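You operate a simulated robot arm through the tools that you are given. There is no shell and no other tool.

Carry out the task below with a simulated robot arm. There is one attempt and no reset: what you move stays moved.

Task
Shut off the wiper air line, bleed it to zero and stand the tag in its slot.
Fine: gauge knob on its number before you bleed, off after; the other air valves, the main one too, stay open.

The check looks at the end state, three seconds after you hand in, the way a careful person would. Anything else that was tipped, shoved, dropped, spilled or broken makes it a failure.

Robot
A 6-joint arm with a three-finger gripper, fixed in place. Base frame: the origin is on the floor under the middle of its stand, x ahead of it, y to its left, z up. Readings come in m, rad, newtons and seconds.
It reaches about 1.213 m from its shoulder. Its first joint turns from -2.897 to 2.897 rad. Payload 4.89 kg.
The TCP is the grasp point between the finger pads, 0.03 m short of the fingertips. In the tool frame z runs along the fingers and y along their closing line. The gripper opens to 0.164 m; its body begins 0.125 m behind the TCP.
Orientation is told as [roll, pitch, yaw] about the base's x, y, z axes, in that order, counted from this pose: with the fingers straight down and closing along the base's y, the tool's x points along the base's -x, its y along +y and its z along -z.

Tools
- The arm moves only by the tool arm_command. Its argument "motion" is a list of rows, each a list of 7 numbers: the finger opening in m, from 0 to 0.164, then the shift along the base's x, y, z in units of 40 mm (1.0 is 40 mm), then the turn, a rotation vector about the base's x, y, z in units of 5 degrees (1.0 is 5 degrees). In form: [[gripper, tx, ty, tz, rx, ry, rz], ...]. A call has 1 to 20 rows; each row shifts and turns the commanded pose from where the row before left it. A call with a number of a shift or a turn outside -1 to 1 is refused whole. Each row takes 0.2 s and may step no farther than 0.05 m and 0.15 rad from the row before; otherwise, or with a gripper value out of range, the whole call is refused. Where a pose cannot be reached the arm comes as near as it can. A force on the tool above 90 N (or 10 N above the force at the start of the call, whichever is more), or a blocked arm, ends the call early, and 0.2 s more pass. The fingers move at their own pace (about 0.108 m/s each) and stop on an object; they squeeze with about 43 N. The grip force told is the motor's: it shows also when the fingers shut on nothing. Time passes only in rows, and 0.2 s behind the last, so rows that do not move let the fingers close. It gives the time, the measured TCP pose, the force on the tool (base axes), the opening and the grip force at its end, in the units of the frame above (readings bear some noise), with the torque about the TCP (base axes, N m) and any sound that the robot's microphone picked up, and new pictures: "views" is both (left out), scene, wrist or none.
- Cameras (640 x 400 px; columns grow to the right, rows downward): "scene" is fixed at [0.2188, -0.5001, 1.5714]; the picture's right is [0.67, -0.74, 0.00], its down [-0.31, -0.28, -0.91] and it looks along [0.68, 0.61, -0.42] (base axes); focal length 311 px, centre (320, 200). "wrist" rides on the gripper at [0.076, -0.002, -0.152] in the tool frame; the picture's right is [0.02, 1.00, 0.00], its down [-0.88, 0.02, -0.47] and it looks along [-0.47, 0.01, 0.88] (tool axes); focal length 247 px, centre (320, 200). There is no depth. A picture from a camera that has moved, and an enlarged one, comes with that camera's place and axes in the base frame and with its lens.
- slide_trunk(by): moves the trunk up (or, below 0, down) by that many m; the arm rides with it, the base frame stays. It gives what a move gives, with no picture.
- enlarge(camera, box): a new picture of the part [left, top, right, bottom] of that camera's present view, enlarged. No time passes.
- job_done(): hands the job in; it is judged then, once.

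Places have to be worked out from the pictures, the camera data and where the tool is seen. Open the gripper and draw the arm clear of the work before you hand the job in, unless the task says otherwise.

The tools are called after "Emit:" by a JSON object that holds its "api" and its "payload". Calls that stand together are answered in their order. arm_command: Moves the arm, as the interface text tells. Its arguments: {"type":"object","properties":{"motion":{"type":"array"},"views":{"type":"string","enum":["both","scene","wrist","none"]}},"required":["motion"]} The other tools are called the same way: slide_trunk (by) moves the trunk up or down; enlarge (camera, box) takes an enlarged picture of a part of a camera's view; job_done () hands the job in.

At the start:

```text
t: 0.0
position: [0.5863, 0.1139, 1.4597]
tcp_rot: [0.0, -0.001, 0.0]
force: [-1.1, -0.4, 0.0]
torque: [-0.02, -0.04, 0.04]
gripper_width: 0.1639
gripper_force: 0.0
trunk travel left (down, up): [-0.175, 0.215]
```

scene: 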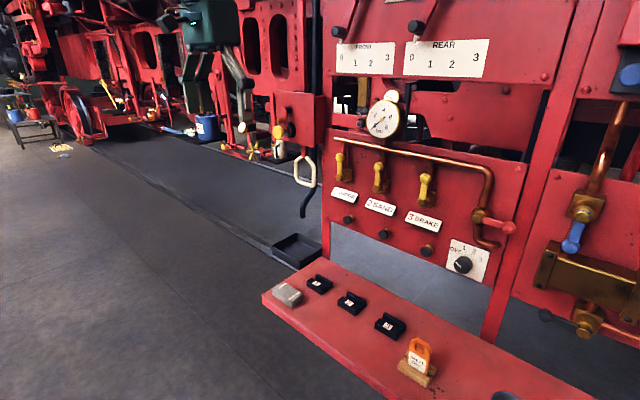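
wrist: 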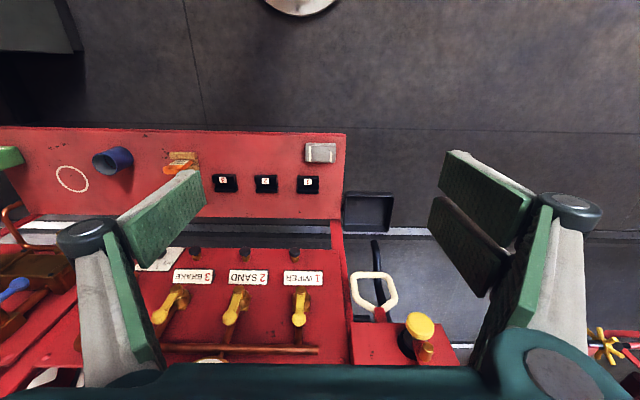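

I start by looking closely at the panel, the gauge knob, the valves and the shelf; no motion yet.

Emit:
{"api": "enlarge", "payload": {"camera": "scene", "box": [320, 80, 540, 220]}}

Emit:
{"api": "enlarge", "payload": {"camera": "scene", "box": [320, 160, 540, 300]}}

Emit:
{"api": "enlarge", "payload": {"camera": "scene", "box": [260, 260, 480, 400]}}

Emit:
{"api": "enlarge", "payload": {"camera": "wrist", "box": [130, 120, 370, 270]}}

Emit:
{"api": "enlarge", "payload": {"camera": "wrist", "box": [130, 230, 370, 380]}}

```text
2.86 times, centred on (430, 150) of scene
camera zoom: at [0.2188, -0.5001, 1.5714], right [0.67, -0.74, 0.0], down [-0.31, -0.28, -0.91], along [0.68, 0.61, -0.42], focal length 889 px, centre (6, 343)
```

zoom: 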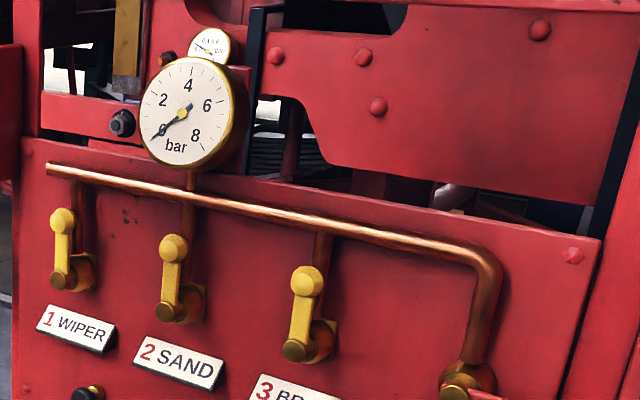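

```text
2.86 times, centred on (430, 230) of scene
camera zoom: at [0.2188, -0.5001, 1.5714], right [0.67, -0.74, 0.0], down [-0.31, -0.28, -0.91], along [0.68, 0.61, -0.42], focal length 889 px, centre (6, 114)
```

zoom: 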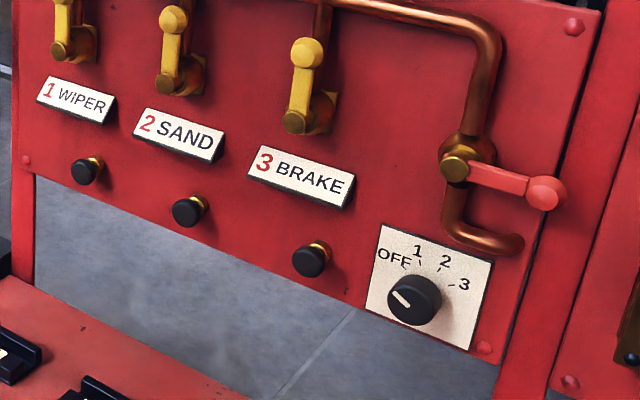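

```text
2.86 times, centred on (370, 330) of scene
camera zoom: at [0.2188, -0.5001, 1.5714], right [0.67, -0.74, 0.0], down [-0.31, -0.28, -0.91], along [0.68, 0.61, -0.42], focal length 889 px, centre (177, -171)
```

zoom: 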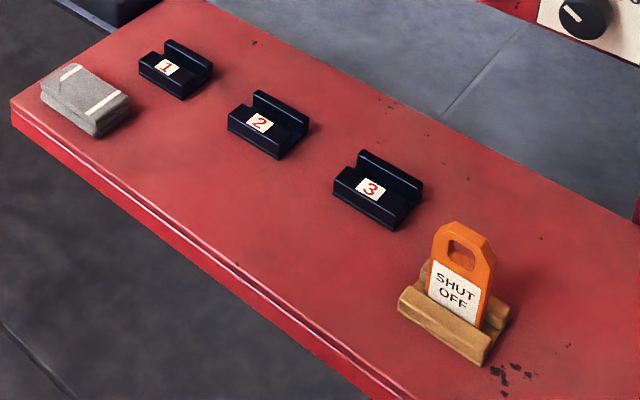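

```text
2.67 times, centred on (250, 195) of wrist
camera zoom: at [0.5106, 0.1126, 1.6122], right [-0.02, 1.0, 0.0], down [0.88, 0.02, 0.47], along [0.47, 0.01, -0.88], focal length 659 px, centre (507, 213)
```

zoom: 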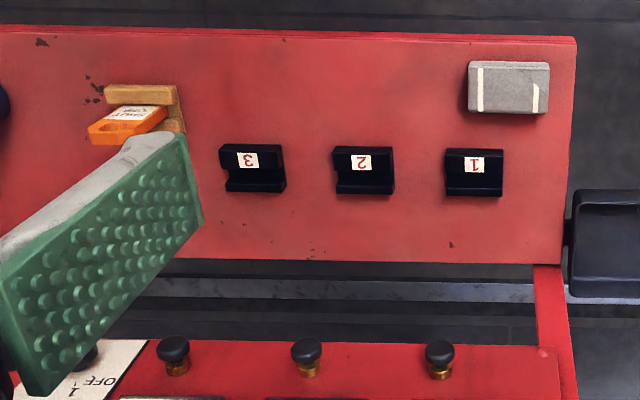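

```text
2.67 times, centred on (250, 305) of wrist
camera zoom: at [0.5106, 0.1126, 1.6122], right [-0.02, 1.0, 0.0], down [0.88, 0.02, 0.47], along [0.47, 0.01, -0.88], focal length 659 px, centre (507, -80)
```

zoom: 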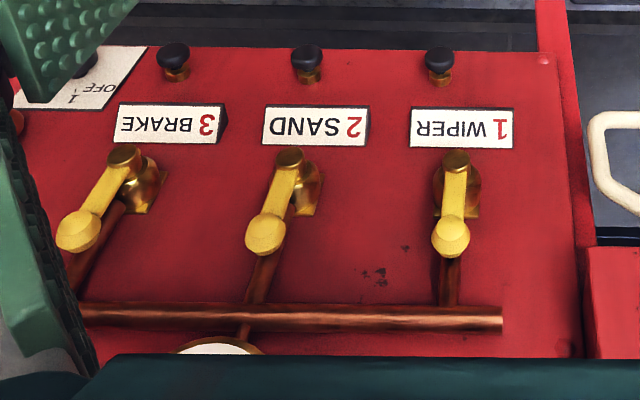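

The valve levers stand up (open), with the wiper lever knob near (0.955, 0.079, 1.287), the wiper bleed button near (0.976, 0.05, 1.06) and slot 1 near (0.86, 0.08, 0.85). I'll pitch the gripper to point at the panel, staying well back, to look closer.

Emit:
{"api": "arm_command", "payload": {"motion": [[0.164, 0, -0.3, -0.3, 0, -1, 0], [0.164, 0, -0.3, -0.3, 0, -1, 0], [0.164, 0, -0.3, -0.3, 0, -1, 0], [0.164, 0, -0.3, -0.3, 0, -1, 0], [0.164, 0, -0.3, -0.3, 0, -1, 0], [0.164, 0, -0.3, -0.3, 0, -1, 0], [0.164, 0, -0.3, -0.3, 0, -1, 0], [0.164, 0, -0.3, -0.3, 0, -1, 0], [0.164, 0, -0.3, -0.3, 0, -1, 0]]}}

```text
t: 2.0
position: [0.5889, 0.008, 1.3531]
tcp_rot: [-0.001, -0.788, 0.0]
force: [1.8, -0.1, 0.2]
torque: [0.03, 0.04, -0.01]
gripper_width: 0.1641
gripper_force: 0.1
trunk travel left (down, up): [-0.175, 0.215]
camera wrist: at [0.4265, 0.0053, 1.4063], right [-0.02, 1.0, -0.01], down [0.29, 0.02, 0.96], along [0.96, 0.01, -0.29], focal length 247 px, centre (320, 200)
```

scene: 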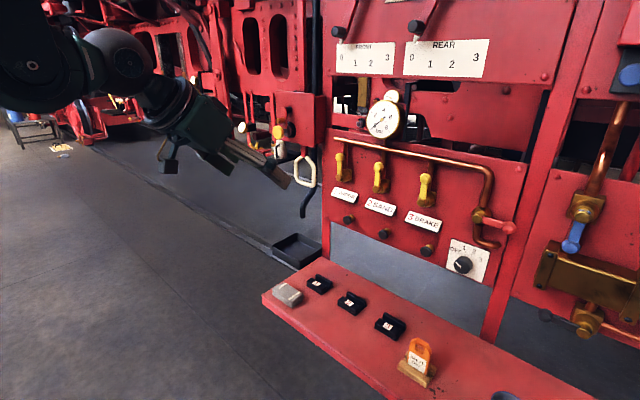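
wrist: 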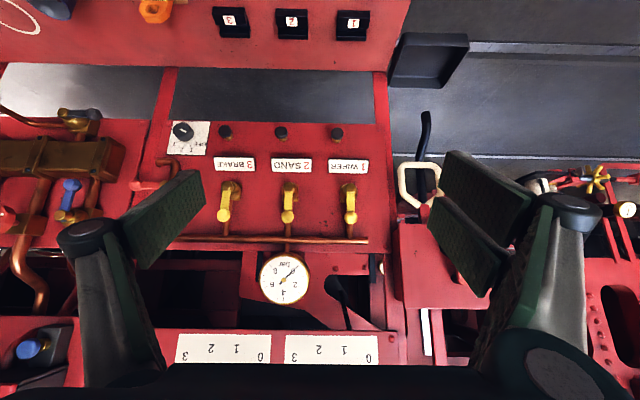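

The panel is well in view from the wrist now. I enlarge it to measure the levers, buttons and knob.

Emit:
{"api": "enlarge", "payload": {"camera": "wrist", "box": [140, 110, 300, 210]}}

Emit:
{"api": "enlarge", "payload": {"camera": "wrist", "box": [240, 110, 400, 210]}}

Emit:
{"api": "enlarge", "payload": {"camera": "wrist", "box": [230, 170, 390, 310]}}

Emit:
{"api": "enlarge", "payload": {"camera": "wrist", "box": [380, 120, 620, 340]}}

Emit:
{"api": "enlarge", "payload": {"camera": "wrist", "box": [120, 0, 400, 60]}}

```text
4.00 times, centred on (220, 160) of wrist
camera zoom: at [0.4265, 0.0053, 1.4063], right [-0.02, 1.0, -0.01], down [0.29, 0.02, 0.96], along [0.96, 0.01, -0.29], focal length 988 px, centre (720, 360)
```

zoom: 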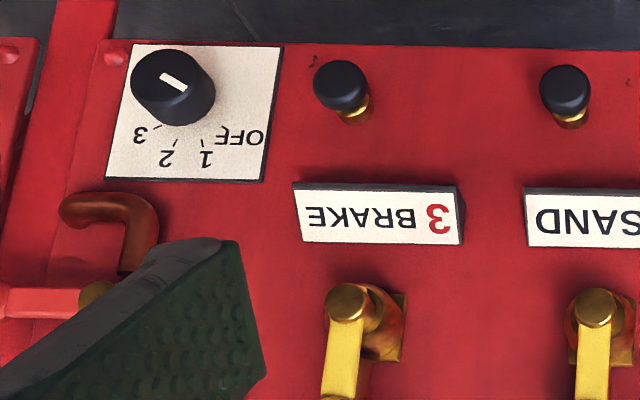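

```text
4.00 times, centred on (320, 160) of wrist
camera zoom: at [0.4265, 0.0053, 1.4063], right [-0.02, 1.0, -0.01], down [0.29, 0.02, 0.96], along [0.96, 0.01, -0.29], focal length 988 px, centre (320, 360)
```

zoom: 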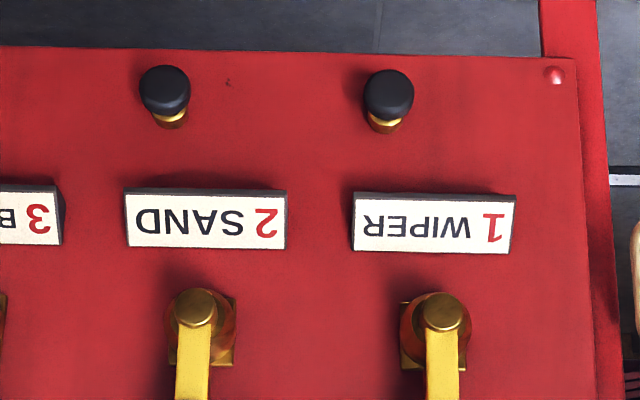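

```text
2.86 times, centred on (310, 240) of wrist
camera zoom: at [0.4265, 0.0053, 1.4063], right [-0.02, 1.0, -0.01], down [0.29, 0.02, 0.96], along [0.96, 0.01, -0.29], focal length 706 px, centre (349, 86)
```

zoom: 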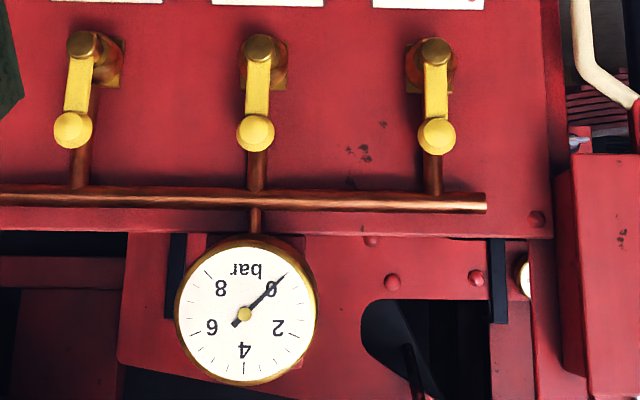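

```text
1.82 times, centred on (500, 230) of wrist
camera zoom: at [0.4265, 0.0053, 1.4063], right [-0.02, 1.0, -0.01], down [0.29, 0.02, 0.96], along [0.96, 0.01, -0.29], focal length 449 px, centre (-7, 146)
```

zoom: 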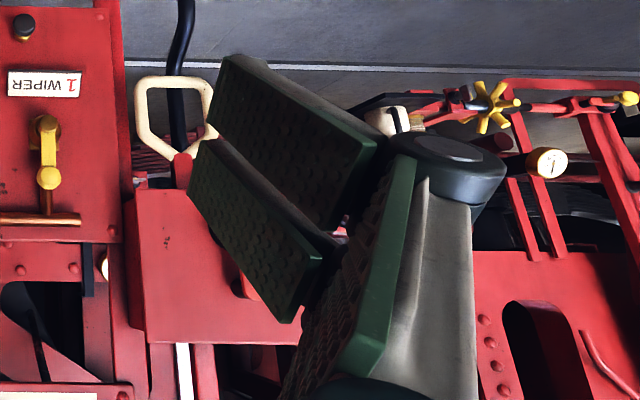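

```text
2.29 times, centred on (260, 30) of wrist
camera zoom: at [0.4265, 0.0053, 1.4063], right [-0.02, 1.0, -0.01], down [0.29, 0.02, 0.96], along [0.96, 0.01, -0.29], focal length 564 px, centre (457, 589)
```

zoom: 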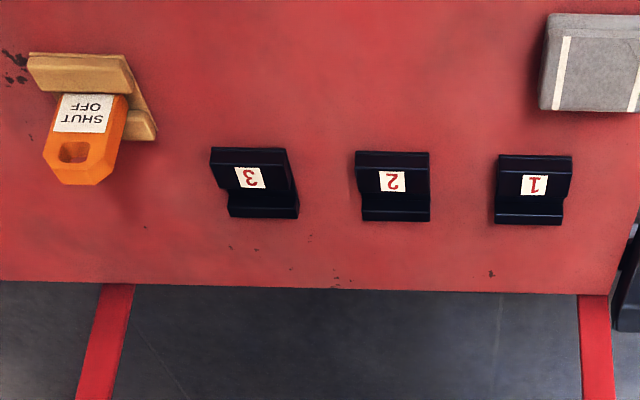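

The wiper lever hub is at about (0.96, 0.081, 1.214) and its ball at about (0.955, 0.079, 1.287), with the selector pointing at OFF and the buttons' caps at x≈0.98. I close the fingers and bring the gripper level, to the left of the wiper lever and still well back from it.

Emit:
{"api": "arm_command", "payload": {"motion": [[0.12, 0.55, 0.367, -0.258, 0, -1, 0], [0.08, 0.55, 0.367, -0.258, 0, -1, 0], [0.04, 0.55, 0.367, -0.258, 0, -1, 0], [0.0, 0.55, 0.367, -0.258, 0, -1, 0], [0.0, 0.55, 0.367, -0.258, 0, -1, 0], [0.0, 0.55, 0.367, -0.258, 0, -1, 0], [0.0, 0.55, 0.367, -0.258, 0, -1, 0], [0.0, 0.55, 0.367, -0.258, 0, -1, 0], [0.0, 0.55, 0.367, -0.258, 0, -1, 0]]}}

```text
t: 4.0
position: [0.7845, 0.1398, 1.262]
tcp_rot: [2.775, -1.567, -2.773]
force: [-1.8, -0.7, 0.7]
torque: [0.01, 0.15, 0.16]
gripper_width: 0.0
gripper_force: 43.1
trunk travel left (down, up): [-0.175, 0.215]
camera wrist: at [0.6321, 0.1379, 1.1845], right [0.0, 1.0, -0.02], down [-0.48, 0.02, 0.88], along [0.88, 0.01, 0.48], focal length 247 px, centre (320, 200)
```

scene: 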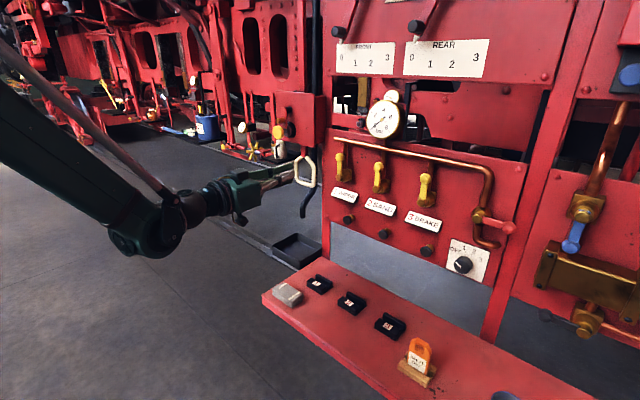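
wrist: 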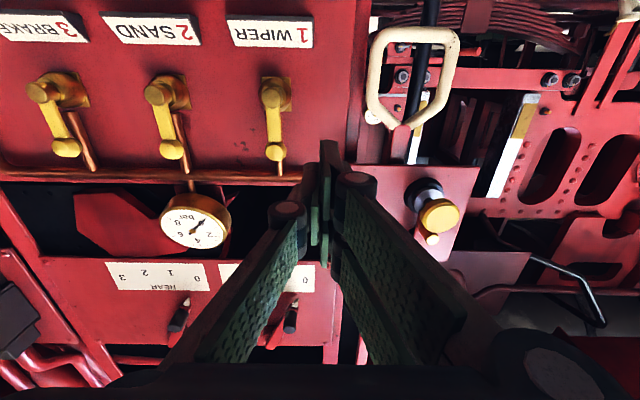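

Pitch is now level. I enlarge the fingertips and the levers to judge the closed finger cluster's size and where the box on the left sits.

Emit:
{"api": "enlarge", "payload": {"camera": "wrist", "box": [200, 60, 480, 270]}}

Emit:
{"api": "enlarge", "payload": {"camera": "scene", "box": [180, 80, 420, 230]}}

```text
1.90 times, centred on (340, 165) of wrist
camera zoom: at [0.6321, 0.1379, 1.1845], right [0.0, 1.0, -0.02], down [-0.48, 0.02, 0.88], along [0.88, 0.01, 0.48], focal length 470 px, centre (282, 267)
```

zoom: 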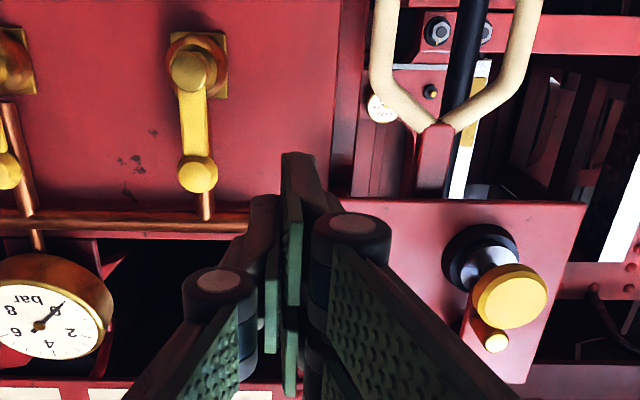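

```text
2.67 times, centred on (300, 155) of scene
camera zoom: at [0.2188, -0.5001, 1.5714], right [0.67, -0.74, 0.0], down [-0.31, -0.28, -0.91], along [0.68, 0.61, -0.42], focal length 830 px, centre (373, 320)
```

zoom: 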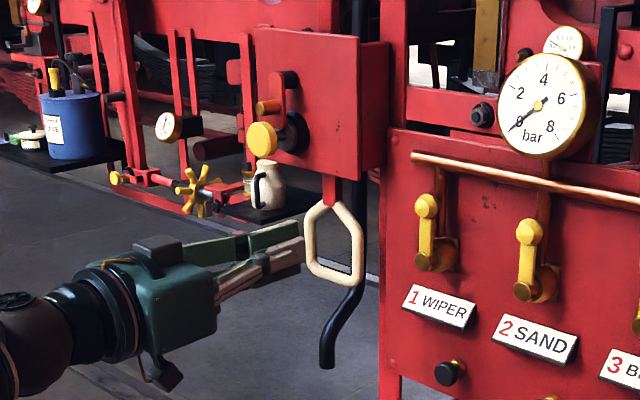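

Closed fingers make a roughly 40 mm wide cluster and the box on the left starts at about y=0.18, z=1.31, so there is room. I move forward beside the wiper lever until the fingertips are slightly past its plane.

Emit:
{"api": "arm_command", "payload": {"motion": [[0.0, 0.8, 0, -0.1, 0, 0, 0], [0.0, 0.8, 0, -0.1, 0, 0, 0], [0.0, 0.8, 0, 0, 0, 0, 0], [0.0, 0.8, 0, 0, 0, 0, 0], [0.0, 0.7, 0, 0, 0, 0, 0]]}}

```text
t: 5.2
position: [0.9393, 0.1375, 1.2521]
tcp_rot: [3.046, -1.569, -3.046]
force: [-0.5, -0.5, 0.0]
torque: [0.01, 0.06, 0.01]
gripper_width: 0.0001
gripper_force: 43.0
trunk travel left (down, up): [-0.175, 0.215]
camera wrist: at [0.7883, 0.1365, 1.175], right [0.0, 1.0, -0.02], down [-0.47, 0.02, 0.88], along [0.88, 0.01, 0.47], focal length 247 px, centre (320, 200)
```

scene: 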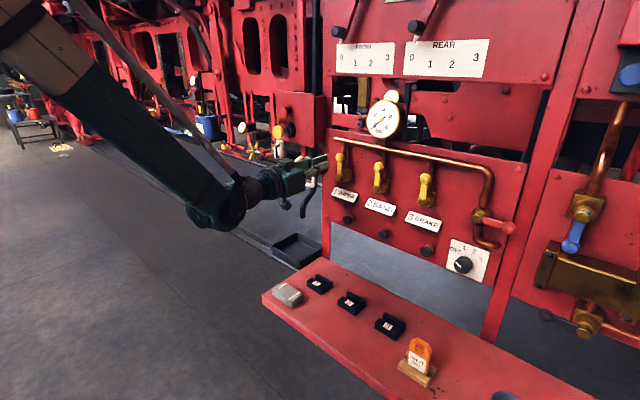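
wrist: 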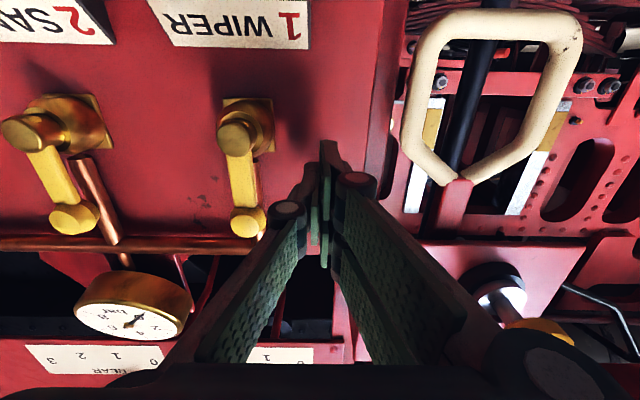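

The fingertips are just left of the wiper lever, free of everything. I push gently to the right in small steps and watch the force.

Emit:
{"api": "arm_command", "payload": {"motion": [[0.0, 0.1, -0.2, 0, 0, 0, 0], [0.0, 0, -0.2, 0, 0, 0, 0], [0.0, 0, -0.2, 0, 0, 0, 0], [0.0, 0, -0.2, 0, 0, 0, 0], [0.0, 0, 0, 0, 0, 0, 0]]}}

```text
t: 6.4
position: [0.947, 0.1061, 1.2491]
tcp_rot: [3.004, -1.571, -3.003]
force: [-0.1, -0.5, -0.2]
torque: [0.02, 0.01, -0.02]
gripper_width: 0.0002
gripper_force: 42.2
trunk travel left (down, up): [-0.175, 0.215]
camera wrist: at [0.7937, 0.1047, 1.1742], right [0.0, 1.0, -0.02], down [-0.47, 0.02, 0.88], along [0.88, 0.01, 0.47], focal length 247 px, centre (320, 200)
```

scene: 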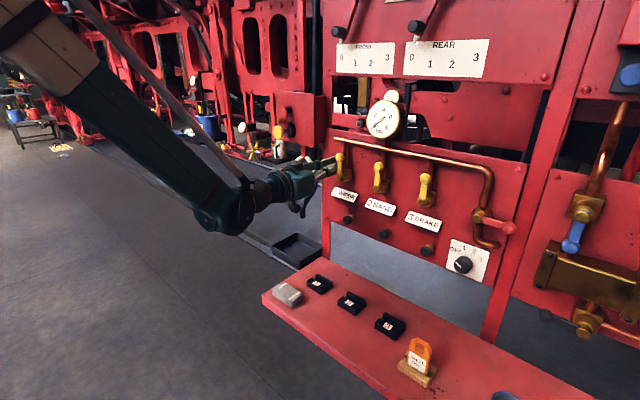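
wrist: 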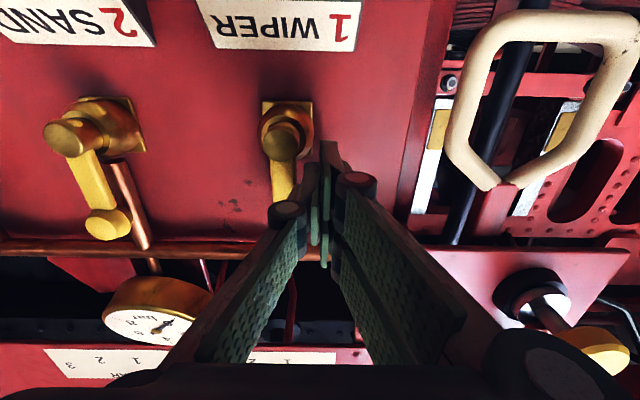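

No contact yet (force about zero); the lever is just right of the fingers. I continue in smaller steps.

Emit:
{"api": "arm_command", "payload": {"motion": [[0.0, 0, -0.15, 0, 0, 0, 0], [0.0, 0, -0.15, 0, 0, 0, 0], [0.0, 0, -0.15, 0, 0, 0, 0], [0.0, 0, -0.15, 0, 0, 0, 0], [0.0, 0, 0, 0, 0, 0, 0]]}}

```text
t: 7.6
position: [0.9432, 0.0918, 1.2527]
tcp_rot: [-2.256, -1.567, 2.266]
force: [-16.0, 78.8, -3.4]
torque: [2.29, 0.45, 1.86]
gripper_width: 0.0058
gripper_force: 45.4
trunk travel left (down, up): [-0.175, 0.215]
camera wrist: at [0.791, 0.0884, 1.1751], right [-0.01, 1.0, -0.02], down [-0.47, 0.02, 0.88], along [0.88, 0.02, 0.47], focal length 247 px, centre (320, 200)
```

scene: 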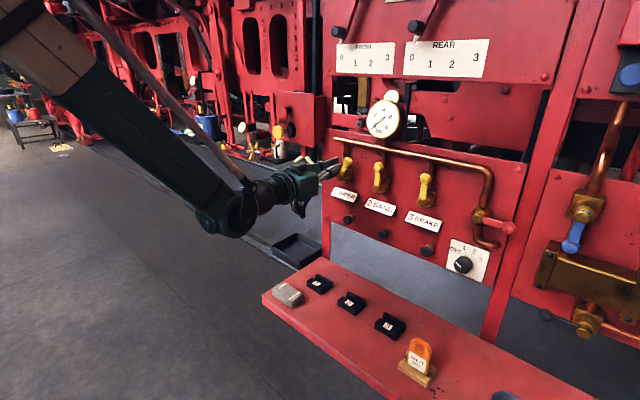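
wrist: 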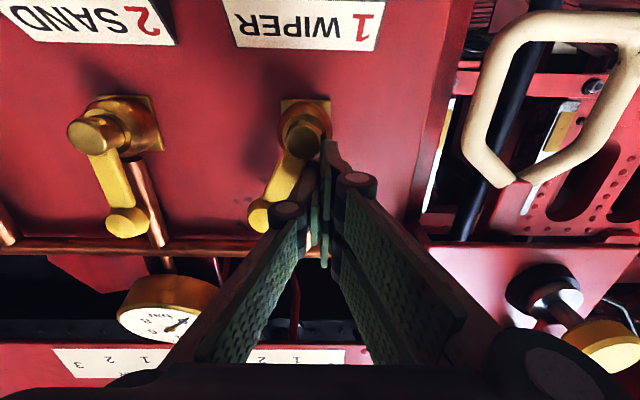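

The lever is leaning right now, but the force jumped to 79 N, maybe because the lower finger touches the hub. I back off a little and take a close look.

Emit:
{"api": "arm_command", "payload": {"motion": [[0.0, 0, 0.4, 0, 0, 0, 0], [0.0, 0, 0.2, 0, 0, 0, 0], [0.0, 0, 0, 0, 0, 0, 0]]}}

Emit:
{"api": "enlarge", "payload": {"camera": "scene", "box": [270, 120, 410, 220]}}

Emit:
{"api": "enlarge", "payload": {"camera": "wrist", "box": [200, 60, 440, 270]}}

```text
t: 8.4
position: [0.9483, 0.1066, 1.2523]
tcp_rot: [-2.817, -1.568, 2.817]
force: [0.4, 1.3, -0.6]
torque: [0.01, -0.09, -0.08]
gripper_width: 0.0
gripper_force: 45.2
trunk travel left (down, up): [-0.175, 0.215]
camera wrist: at [0.7948, 0.1052, 1.1756], right [0.0, 1.0, -0.02], down [-0.47, 0.02, 0.88], along [0.88, 0.01, 0.47], focal length 247 px, centre (320, 200)
```

scene: 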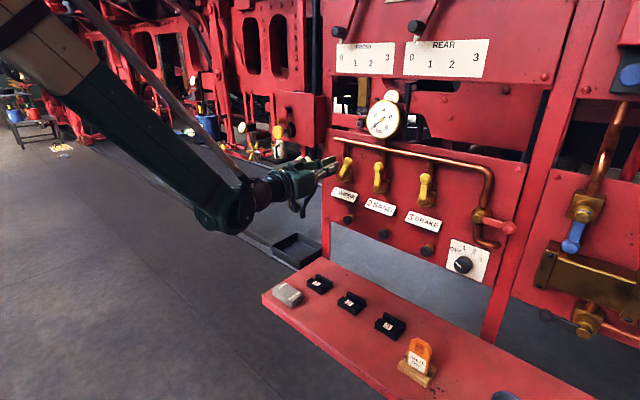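
wrist: 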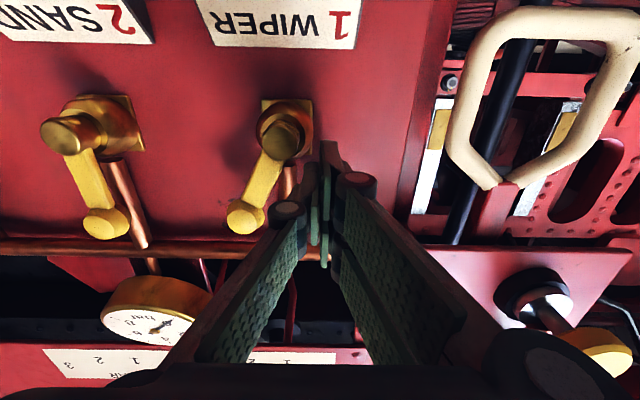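

```text
4.00 times, centred on (340, 170) of scene
camera zoom: at [0.2188, -0.5001, 1.5714], right [0.67, -0.74, 0.0], down [-0.31, -0.28, -0.91], along [0.68, 0.61, -0.42], focal length 1245 px, centre (240, 320)
```

zoom: 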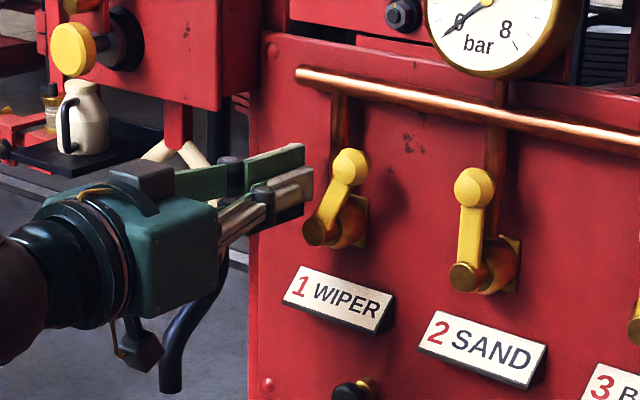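

```text
1.90 times, centred on (320, 165) of wrist
camera zoom: at [0.7948, 0.1052, 1.1756], right [0.0, 1.0, -0.02], down [-0.47, 0.02, 0.88], along [0.88, 0.01, 0.47], focal length 470 px, centre (320, 267)
```

zoom: 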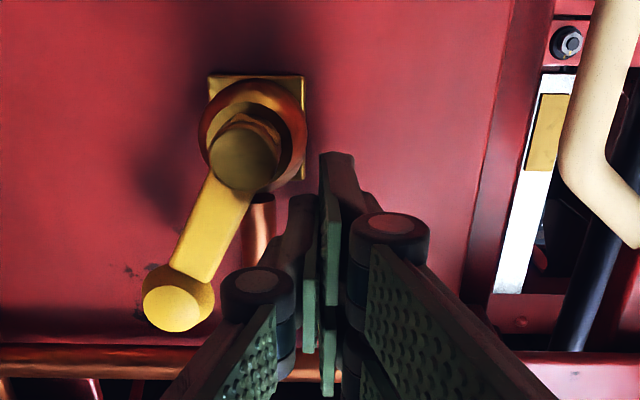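

The lever turns to the right and has leaned about 20°; the blockage was the lower finger against the hub. I raise the fingers above the hub (still under the manifold pipe) and push the ball to the right.

Emit:
{"api": "arm_command", "payload": {"motion": [[0.0, 0, 0.1, 0.35, 0, 0, 0], [0.0, 0, 0, 0.35, 0, 0, 0], [0.0, 0, -0.2, 0, 0, 0, 0], [0.0, 0, -0.2, 0, 0, 0, 0], [0.0, 0, -0.2, 0, 0, 0, 0], [0.0, 0, -0.2, 0, 0, 0, 0], [0.0, 0, -0.2, 0, 0, 0, 0]]}}

```text
t: 10.0
position: [0.9458, 0.072, 1.2803]
tcp_rot: [-3.139, -1.569, 3.14]
force: [-0.8, 2.7, 1.0]
torque: [0.04, -0.02, 0.07]
gripper_width: 0.0002
gripper_force: 44.6
trunk travel left (down, up): [-0.175, 0.215]
camera wrist: at [0.793, 0.0709, 1.2028], right [0.0, 1.0, -0.02], down [-0.47, 0.02, 0.88], along [0.88, 0.01, 0.47], focal length 247 px, centre (320, 200)
```

scene: 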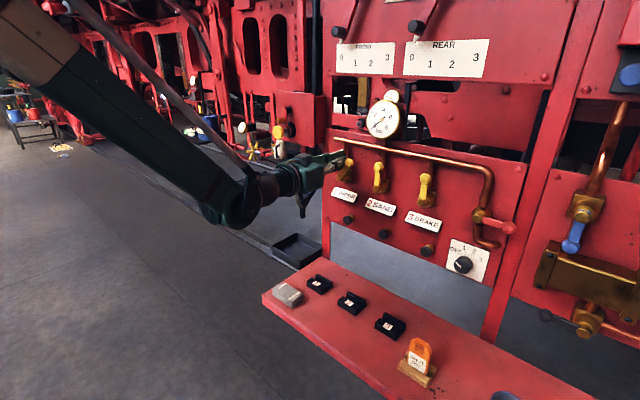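
wrist: 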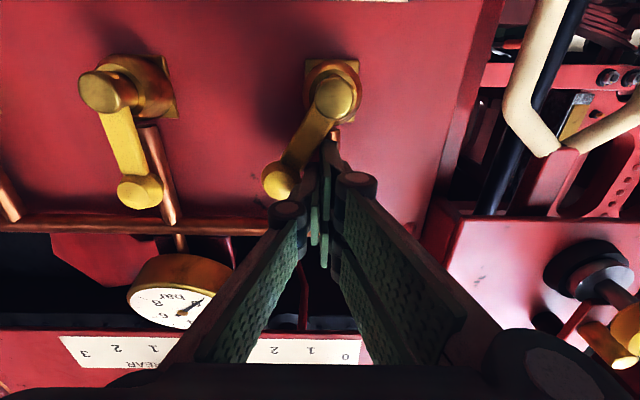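

Force is small (about 3 N) and the lever keeps turning right. I continue right, then work downward along the arc.

Emit:
{"api": "arm_command", "payload": {"motion": [[0.0, 0, -0.2, 0, 0, 0, 0], [0.0, 0, -0.2, 0, 0, 0, 0], [0.0, 0, -0.2, 0, 0, 0, 0], [0.0, 0, -0.2, -0.05, 0, 0, 0], [0.0, 0, -0.1, -0.1, 0, 0, 0], [0.0, 0, 0, 0, 0, 0, 0]]}}

Emit:
{"api": "enlarge", "payload": {"camera": "wrist", "box": [180, 10, 420, 220]}}

Emit:
{"api": "enlarge", "payload": {"camera": "scene", "box": [270, 120, 410, 220]}}

```text
t: 11.4
position: [0.9443, 0.0339, 1.2732]
tcp_rot: [3.129, -1.568, -3.128]
force: [0.9, -0.7, -0.2]
torque: [0.01, 0.03, 0.02]
gripper_width: 0.0
gripper_force: 44.7
trunk travel left (down, up): [-0.175, 0.215]
camera wrist: at [0.7928, 0.0322, 1.1965], right [0.0, 1.0, -0.02], down [-0.47, 0.02, 0.88], along [0.88, 0.01, 0.47], focal length 247 px, centre (320, 200)
```

scene: 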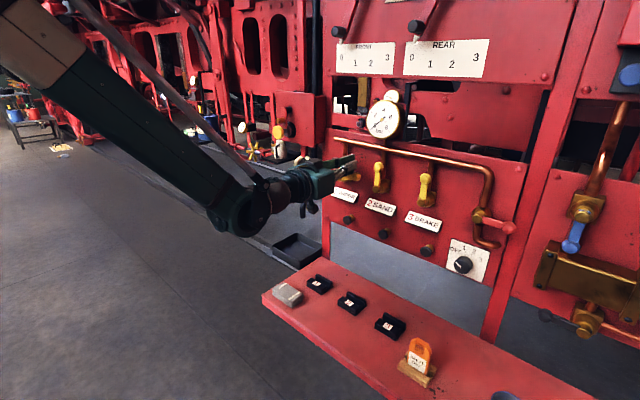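
wrist: 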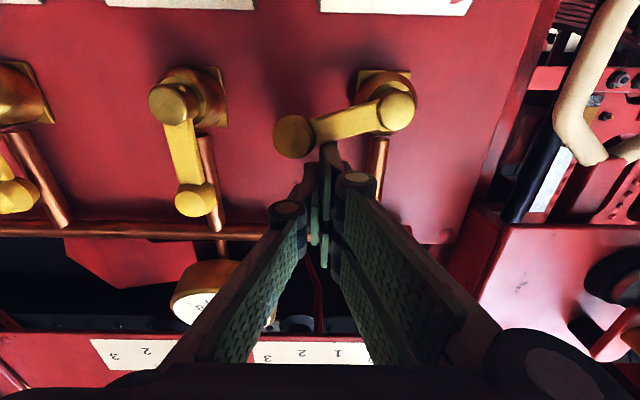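

```text
1.90 times, centred on (300, 115) of wrist
camera zoom: at [0.7928, 0.0322, 1.1965], right [0.0, 1.0, -0.02], down [-0.47, 0.02, 0.88], along [0.88, 0.01, 0.47], focal length 470 px, centre (358, 362)
```

zoom: 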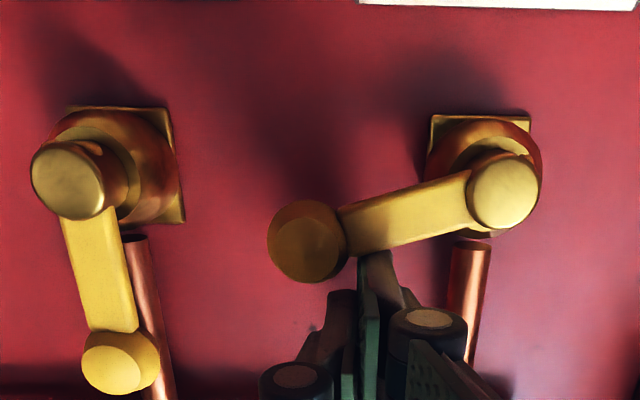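

```text
4.00 times, centred on (340, 170) of scene
camera zoom: at [0.2188, -0.5001, 1.5714], right [0.67, -0.74, 0.0], down [-0.31, -0.28, -0.91], along [0.68, 0.61, -0.42], focal length 1245 px, centre (240, 320)
```

zoom: 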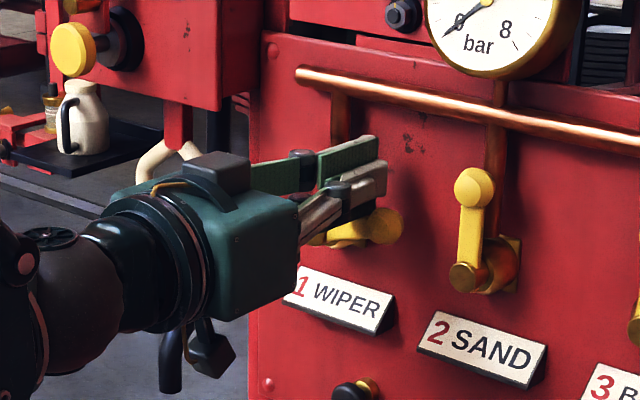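

The lever is near 75° and the fingers rest above it, clear of the hub. I press it down gently to its stop.

Emit:
{"api": "arm_command", "payload": {"motion": [[0.0, 0, -0.15, 0, 0, 0, 0], [0.0, 0, -0.1, -0.12, 0, 0, 0], [0.0, 0, 0, -0.12, 0, 0, 0], [0.0, 0, 0, -0.12, 0, 0, 0], [0.0, 0, 0, -0.1, 0, 0, 0], [0.0, 0, 0, 0, 0, 0, 0]]}}

Emit:
{"api": "enlarge", "payload": {"camera": "wrist", "box": [180, 10, 420, 220]}}

```text
t: 12.8
position: [0.9445, 0.0266, 1.2589]
tcp_rot: [3.134, -1.568, -3.134]
force: [22.8, 8.7, 61.2]
torque: [0.59, -1.57, 0.04]
gripper_width: 0.0002
gripper_force: 45.0
trunk travel left (down, up): [-0.175, 0.215]
camera wrist: at [0.7922, 0.0237, 1.1811], right [0.0, 1.0, -0.02], down [-0.48, 0.02, 0.88], along [0.88, 0.01, 0.48], focal length 247 px, centre (320, 200)
```

scene: 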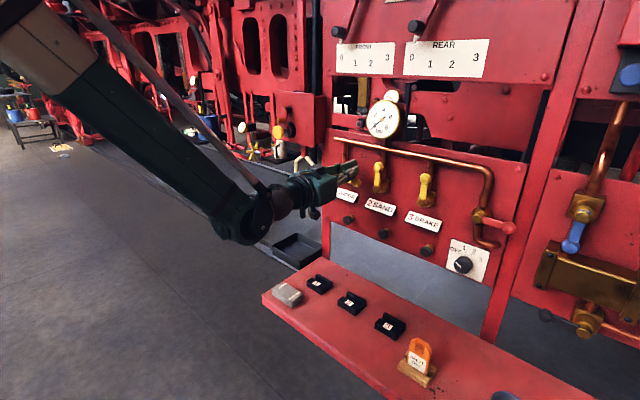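
wrist: 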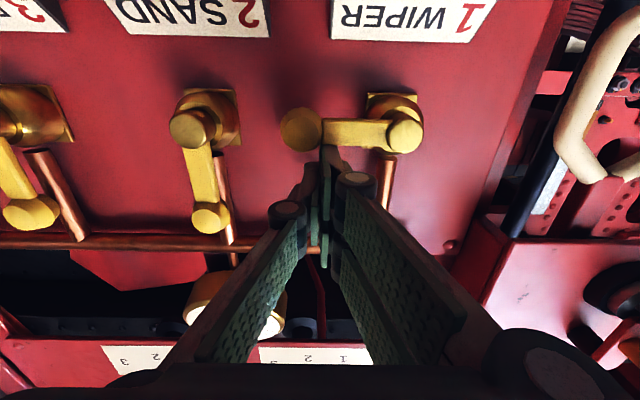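

```text
1.90 times, centred on (300, 115) of wrist
camera zoom: at [0.7922, 0.0237, 1.1811], right [0.0, 1.0, -0.02], down [-0.48, 0.02, 0.88], along [0.88, 0.01, 0.48], focal length 470 px, centre (358, 362)
```

zoom: 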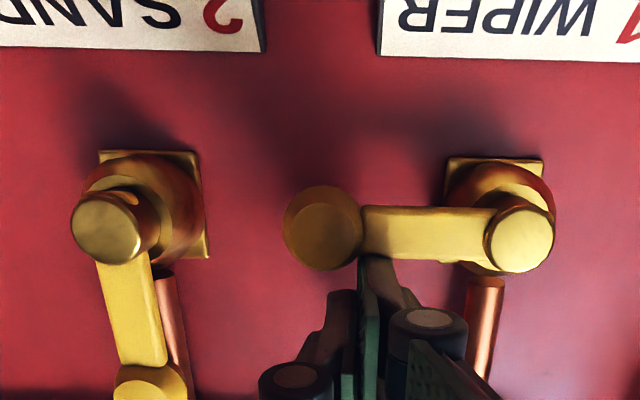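

The wiper lever is horizontal at its stop (61 N pressing down). I lift off, back out, and carry the opened gripper over in front of the selector knob, which I place at about (0.963, -0.331, 1.072).

Emit:
{"api": "arm_command", "payload": {"motion": [[0.0, 0, 0, 0.4, 0, 0, 0], [0.0, -0.6, 0, 0.1, 0, 0, 0], [0.0, -0.9, 0, 0, 0, 0, 0], [0.0, -0.9, 0, 0, 0, 0, 0], [0.0, -0.3, -0.85, -0.5, 0, 0, 0], [0.0, 0, -0.89, -0.5, 0, 0, 0], [0.02, 0, -0.89, -0.5, 0, 0, 0], [0.04, 0, -0.89, -0.5, 0, 0, 0], [0.06, 0, -0.89, -0.5, 0, 0, 0], [0.08, 0, -0.89, -0.5, 0, 0, 0], [0.08, 0, -0.89, -0.5, 0, 0, 0], [0.08, 0, -0.89, -0.5, 0, 0, 0], [0.08, 0, -0.89, -0.5, 0, 0, 0], [0.08, 0, -0.89, -0.5, 0, 0, 0], [0.08, 0, 0, 0, 0, 0, 0]]}}

Emit:
{"api": "enlarge", "payload": {"camera": "wrist", "box": [160, 30, 480, 230]}}

Emit:
{"api": "enlarge", "payload": {"camera": "scene", "box": [320, 90, 540, 300]}}

```text
t: 16.0
position: [0.8395, -0.3289, 1.0758]
tcp_rot: [3.082, -1.569, -3.08]
force: [-0.1, -0.2, 0.0]
torque: [-0.02, -0.04, 0.01]
gripper_width: 0.0799
gripper_force: 0.1
trunk travel left (down, up): [-0.175, 0.215]
camera wrist: at [0.6861, -0.331, 0.9989], right [0.0, 1.0, -0.02], down [-0.47, 0.02, 0.88], along [0.88, 0.01, 0.47], focal length 247 px, centre (320, 200)
```

scene: 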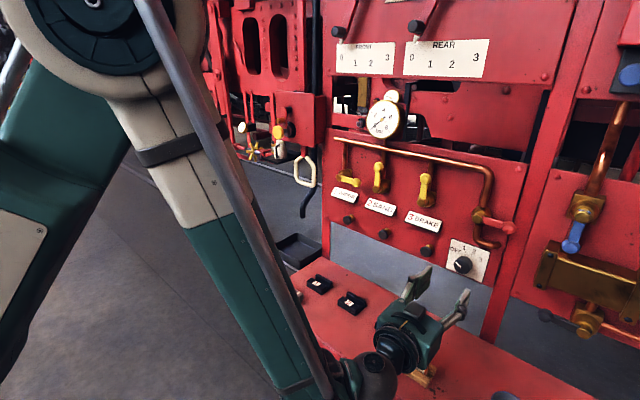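
wrist: 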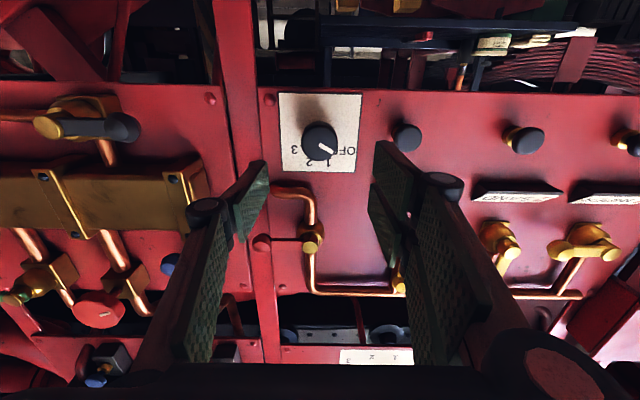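

```text
2.00 times, centred on (320, 130) of wrist
camera zoom: at [0.6861, -0.331, 0.9989], right [0.0, 1.0, -0.02], down [-0.47, 0.02, 0.88], along [0.88, 0.01, 0.47], focal length 494 px, centre (320, 340)
```

zoom: 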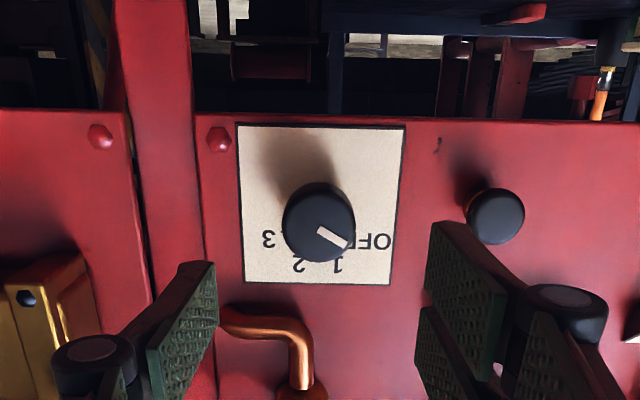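

```text
1.90 times, centred on (430, 195) of scene
camera zoom: at [0.2188, -0.5001, 1.5714], right [0.67, -0.74, 0.0], down [-0.31, -0.28, -0.91], along [0.68, 0.61, -0.42], focal length 593 px, centre (110, 210)
```

zoom: 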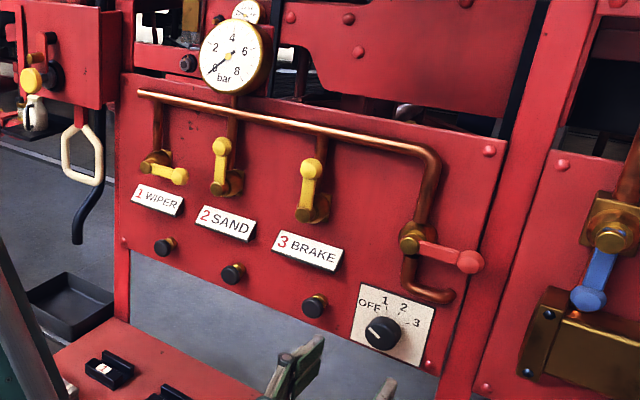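

The wiper lever is visibly horizontal, the knob axis lies at about (y -0.330, z 1.072), and the gripper is lined up with it. I pre-turn the gripper by -20° about x so the 40°-odd turn stays clear of the elbow pipe, and narrow the opening.

Emit:
{"api": "arm_command", "payload": {"motion": [[0.065, 0, 0, -0.1, -1, 0, 0], [0.065, 0, -0.03, 0, -1, 0, 0], [0.065, 0, 0, 0, -1, 0, 0], [0.065, 0, 0, 0, -1, 0, 0], [0.065, 0.7, 0, 0, 0, 0, 0], [0.065, 0.7, 0, 0, 0, 0, 0], [0.065, 0, 0, 0, 0, 0, 0]]}}

Emit:
{"api": "enlarge", "payload": {"camera": "wrist", "box": [160, 30, 480, 230]}}

Emit:
{"api": "enlarge", "payload": {"camera": "scene", "box": [380, 200, 540, 340]}}

```text
t: 17.6
position: [0.8914, -0.3315, 1.0738]
tcp_rot: [-1.575, -1.221, 1.573]
force: [-0.4, -0.1, 1.0]
torque: [0.0, 0.02, 0.01]
gripper_width: 0.0648
gripper_force: 0.1
trunk travel left (down, up): [-0.175, 0.215]
camera wrist: at [0.7387, -0.3595, 1.0016], right [0.0, 0.93, -0.36], down [-0.47, 0.32, 0.82], along [0.88, 0.17, 0.44], focal length 247 px, centre (320, 200)
```

scene: 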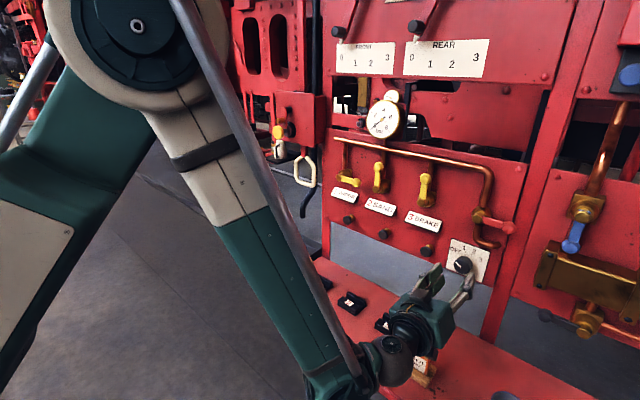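
wrist: 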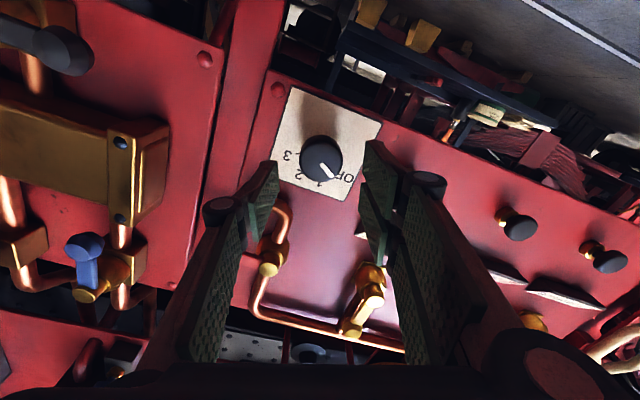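

```text
2.00 times, centred on (320, 130) of wrist
camera zoom: at [0.7387, -0.3595, 1.0016], right [0.0, 0.93, -0.36], down [-0.47, 0.32, 0.82], along [0.88, 0.17, 0.44], focal length 494 px, centre (320, 340)
```

zoom: 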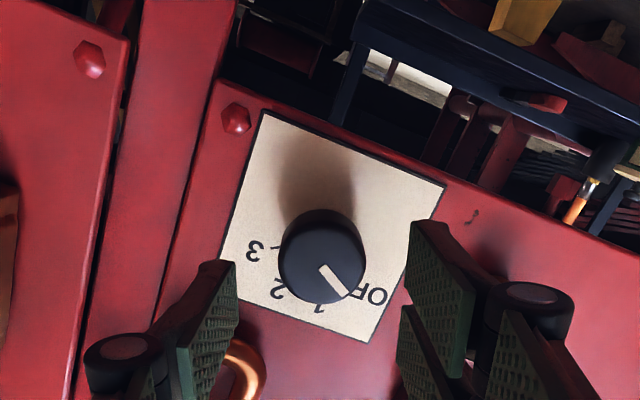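

```text
2.86 times, centred on (460, 270) of scene
camera zoom: at [0.2188, -0.5001, 1.5714], right [0.67, -0.74, 0.0], down [-0.31, -0.28, -0.91], along [0.68, 0.61, -0.42], focal length 889 px, centre (-80, 0)
```

zoom: 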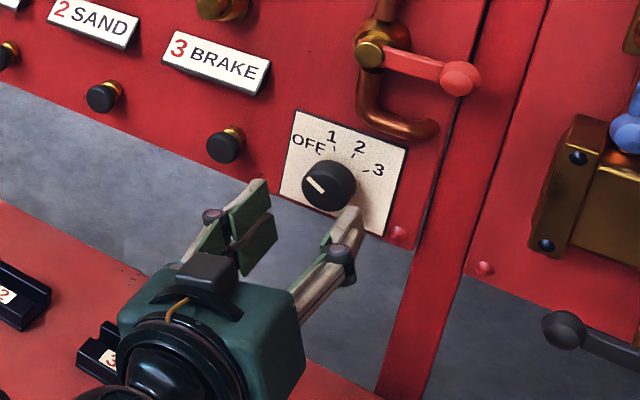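

The knob is centred between the fingers (0.963, -0.331, 1.072). I advance so the pads overlap the knob by about 18 mm and close on it.

Emit:
{"api": "arm_command", "payload": {"motion": [[0.065, 0.5, 0, -0.03, 0, 0, 0], [0.065, 0.5, 0, 0, 0, 0, 0], [0.065, 0.5, 0, 0, 0, 0, 0], [0.055, 0, 0, 0, 0, 0, 0], [0.045, 0, 0, 0, 0, 0, 0], [0.035, 0, 0, 0, 0, 0, 0], [0.03, 0, 0, 0, 0, 0, 0], [0.03, 0, 0, 0, 0, 0, 0]]}}

Emit:
{"api": "enlarge", "payload": {"camera": "wrist", "box": [160, 30, 480, 230]}}

Emit:
{"api": "enlarge", "payload": {"camera": "scene", "box": [380, 200, 540, 340]}}

```text
t: 19.4
position: [0.9521, -0.3307, 1.071]
tcp_rot: [-1.574, -1.221, 1.575]
force: [2.2, 0.1, 3.3]
torque: [-0.03, -0.09, 0.01]
gripper_width: 0.0411
gripper_force: 45.2
trunk travel left (down, up): [-0.175, 0.215]
camera wrist: at [0.8, -0.3596, 0.9988], right [0.0, 0.93, -0.36], down [-0.47, 0.32, 0.82], along [0.88, 0.17, 0.44], focal length 247 px, centre (320, 200)
```

scene: 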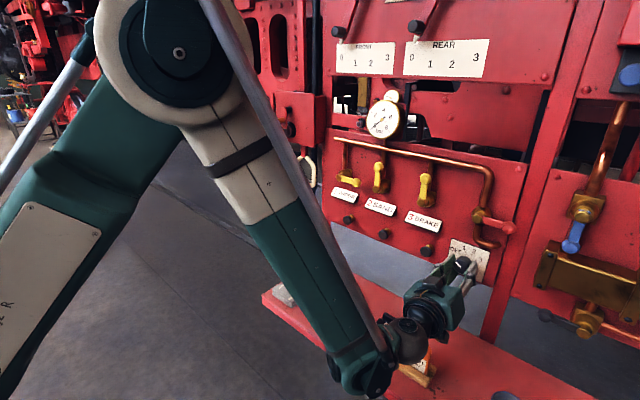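
wrist: 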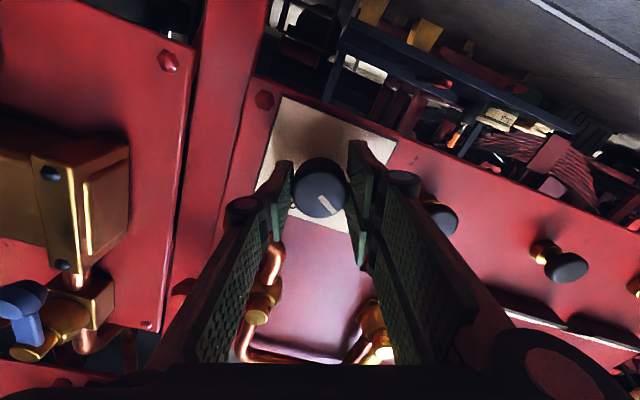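

```text
2.00 times, centred on (320, 130) of wrist
camera zoom: at [0.8, -0.3596, 0.9988], right [0.0, 0.93, -0.36], down [-0.47, 0.32, 0.82], along [0.88, 0.17, 0.44], focal length 494 px, centre (320, 340)
```

zoom: 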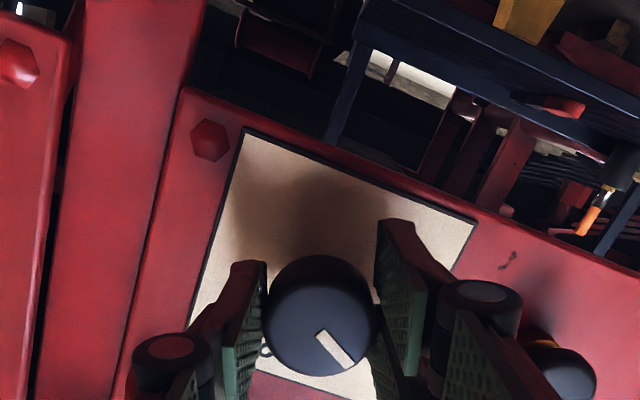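

```text
2.86 times, centred on (460, 270) of scene
camera zoom: at [0.2188, -0.5001, 1.5714], right [0.67, -0.74, 0.0], down [-0.31, -0.28, -0.91], along [0.68, 0.61, -0.42], focal length 889 px, centre (-80, 0)
```

zoom: 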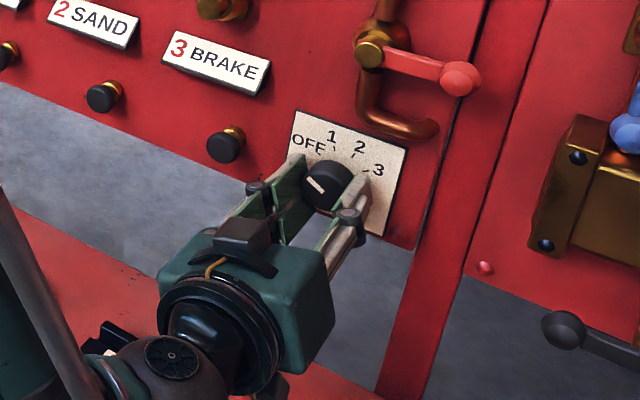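

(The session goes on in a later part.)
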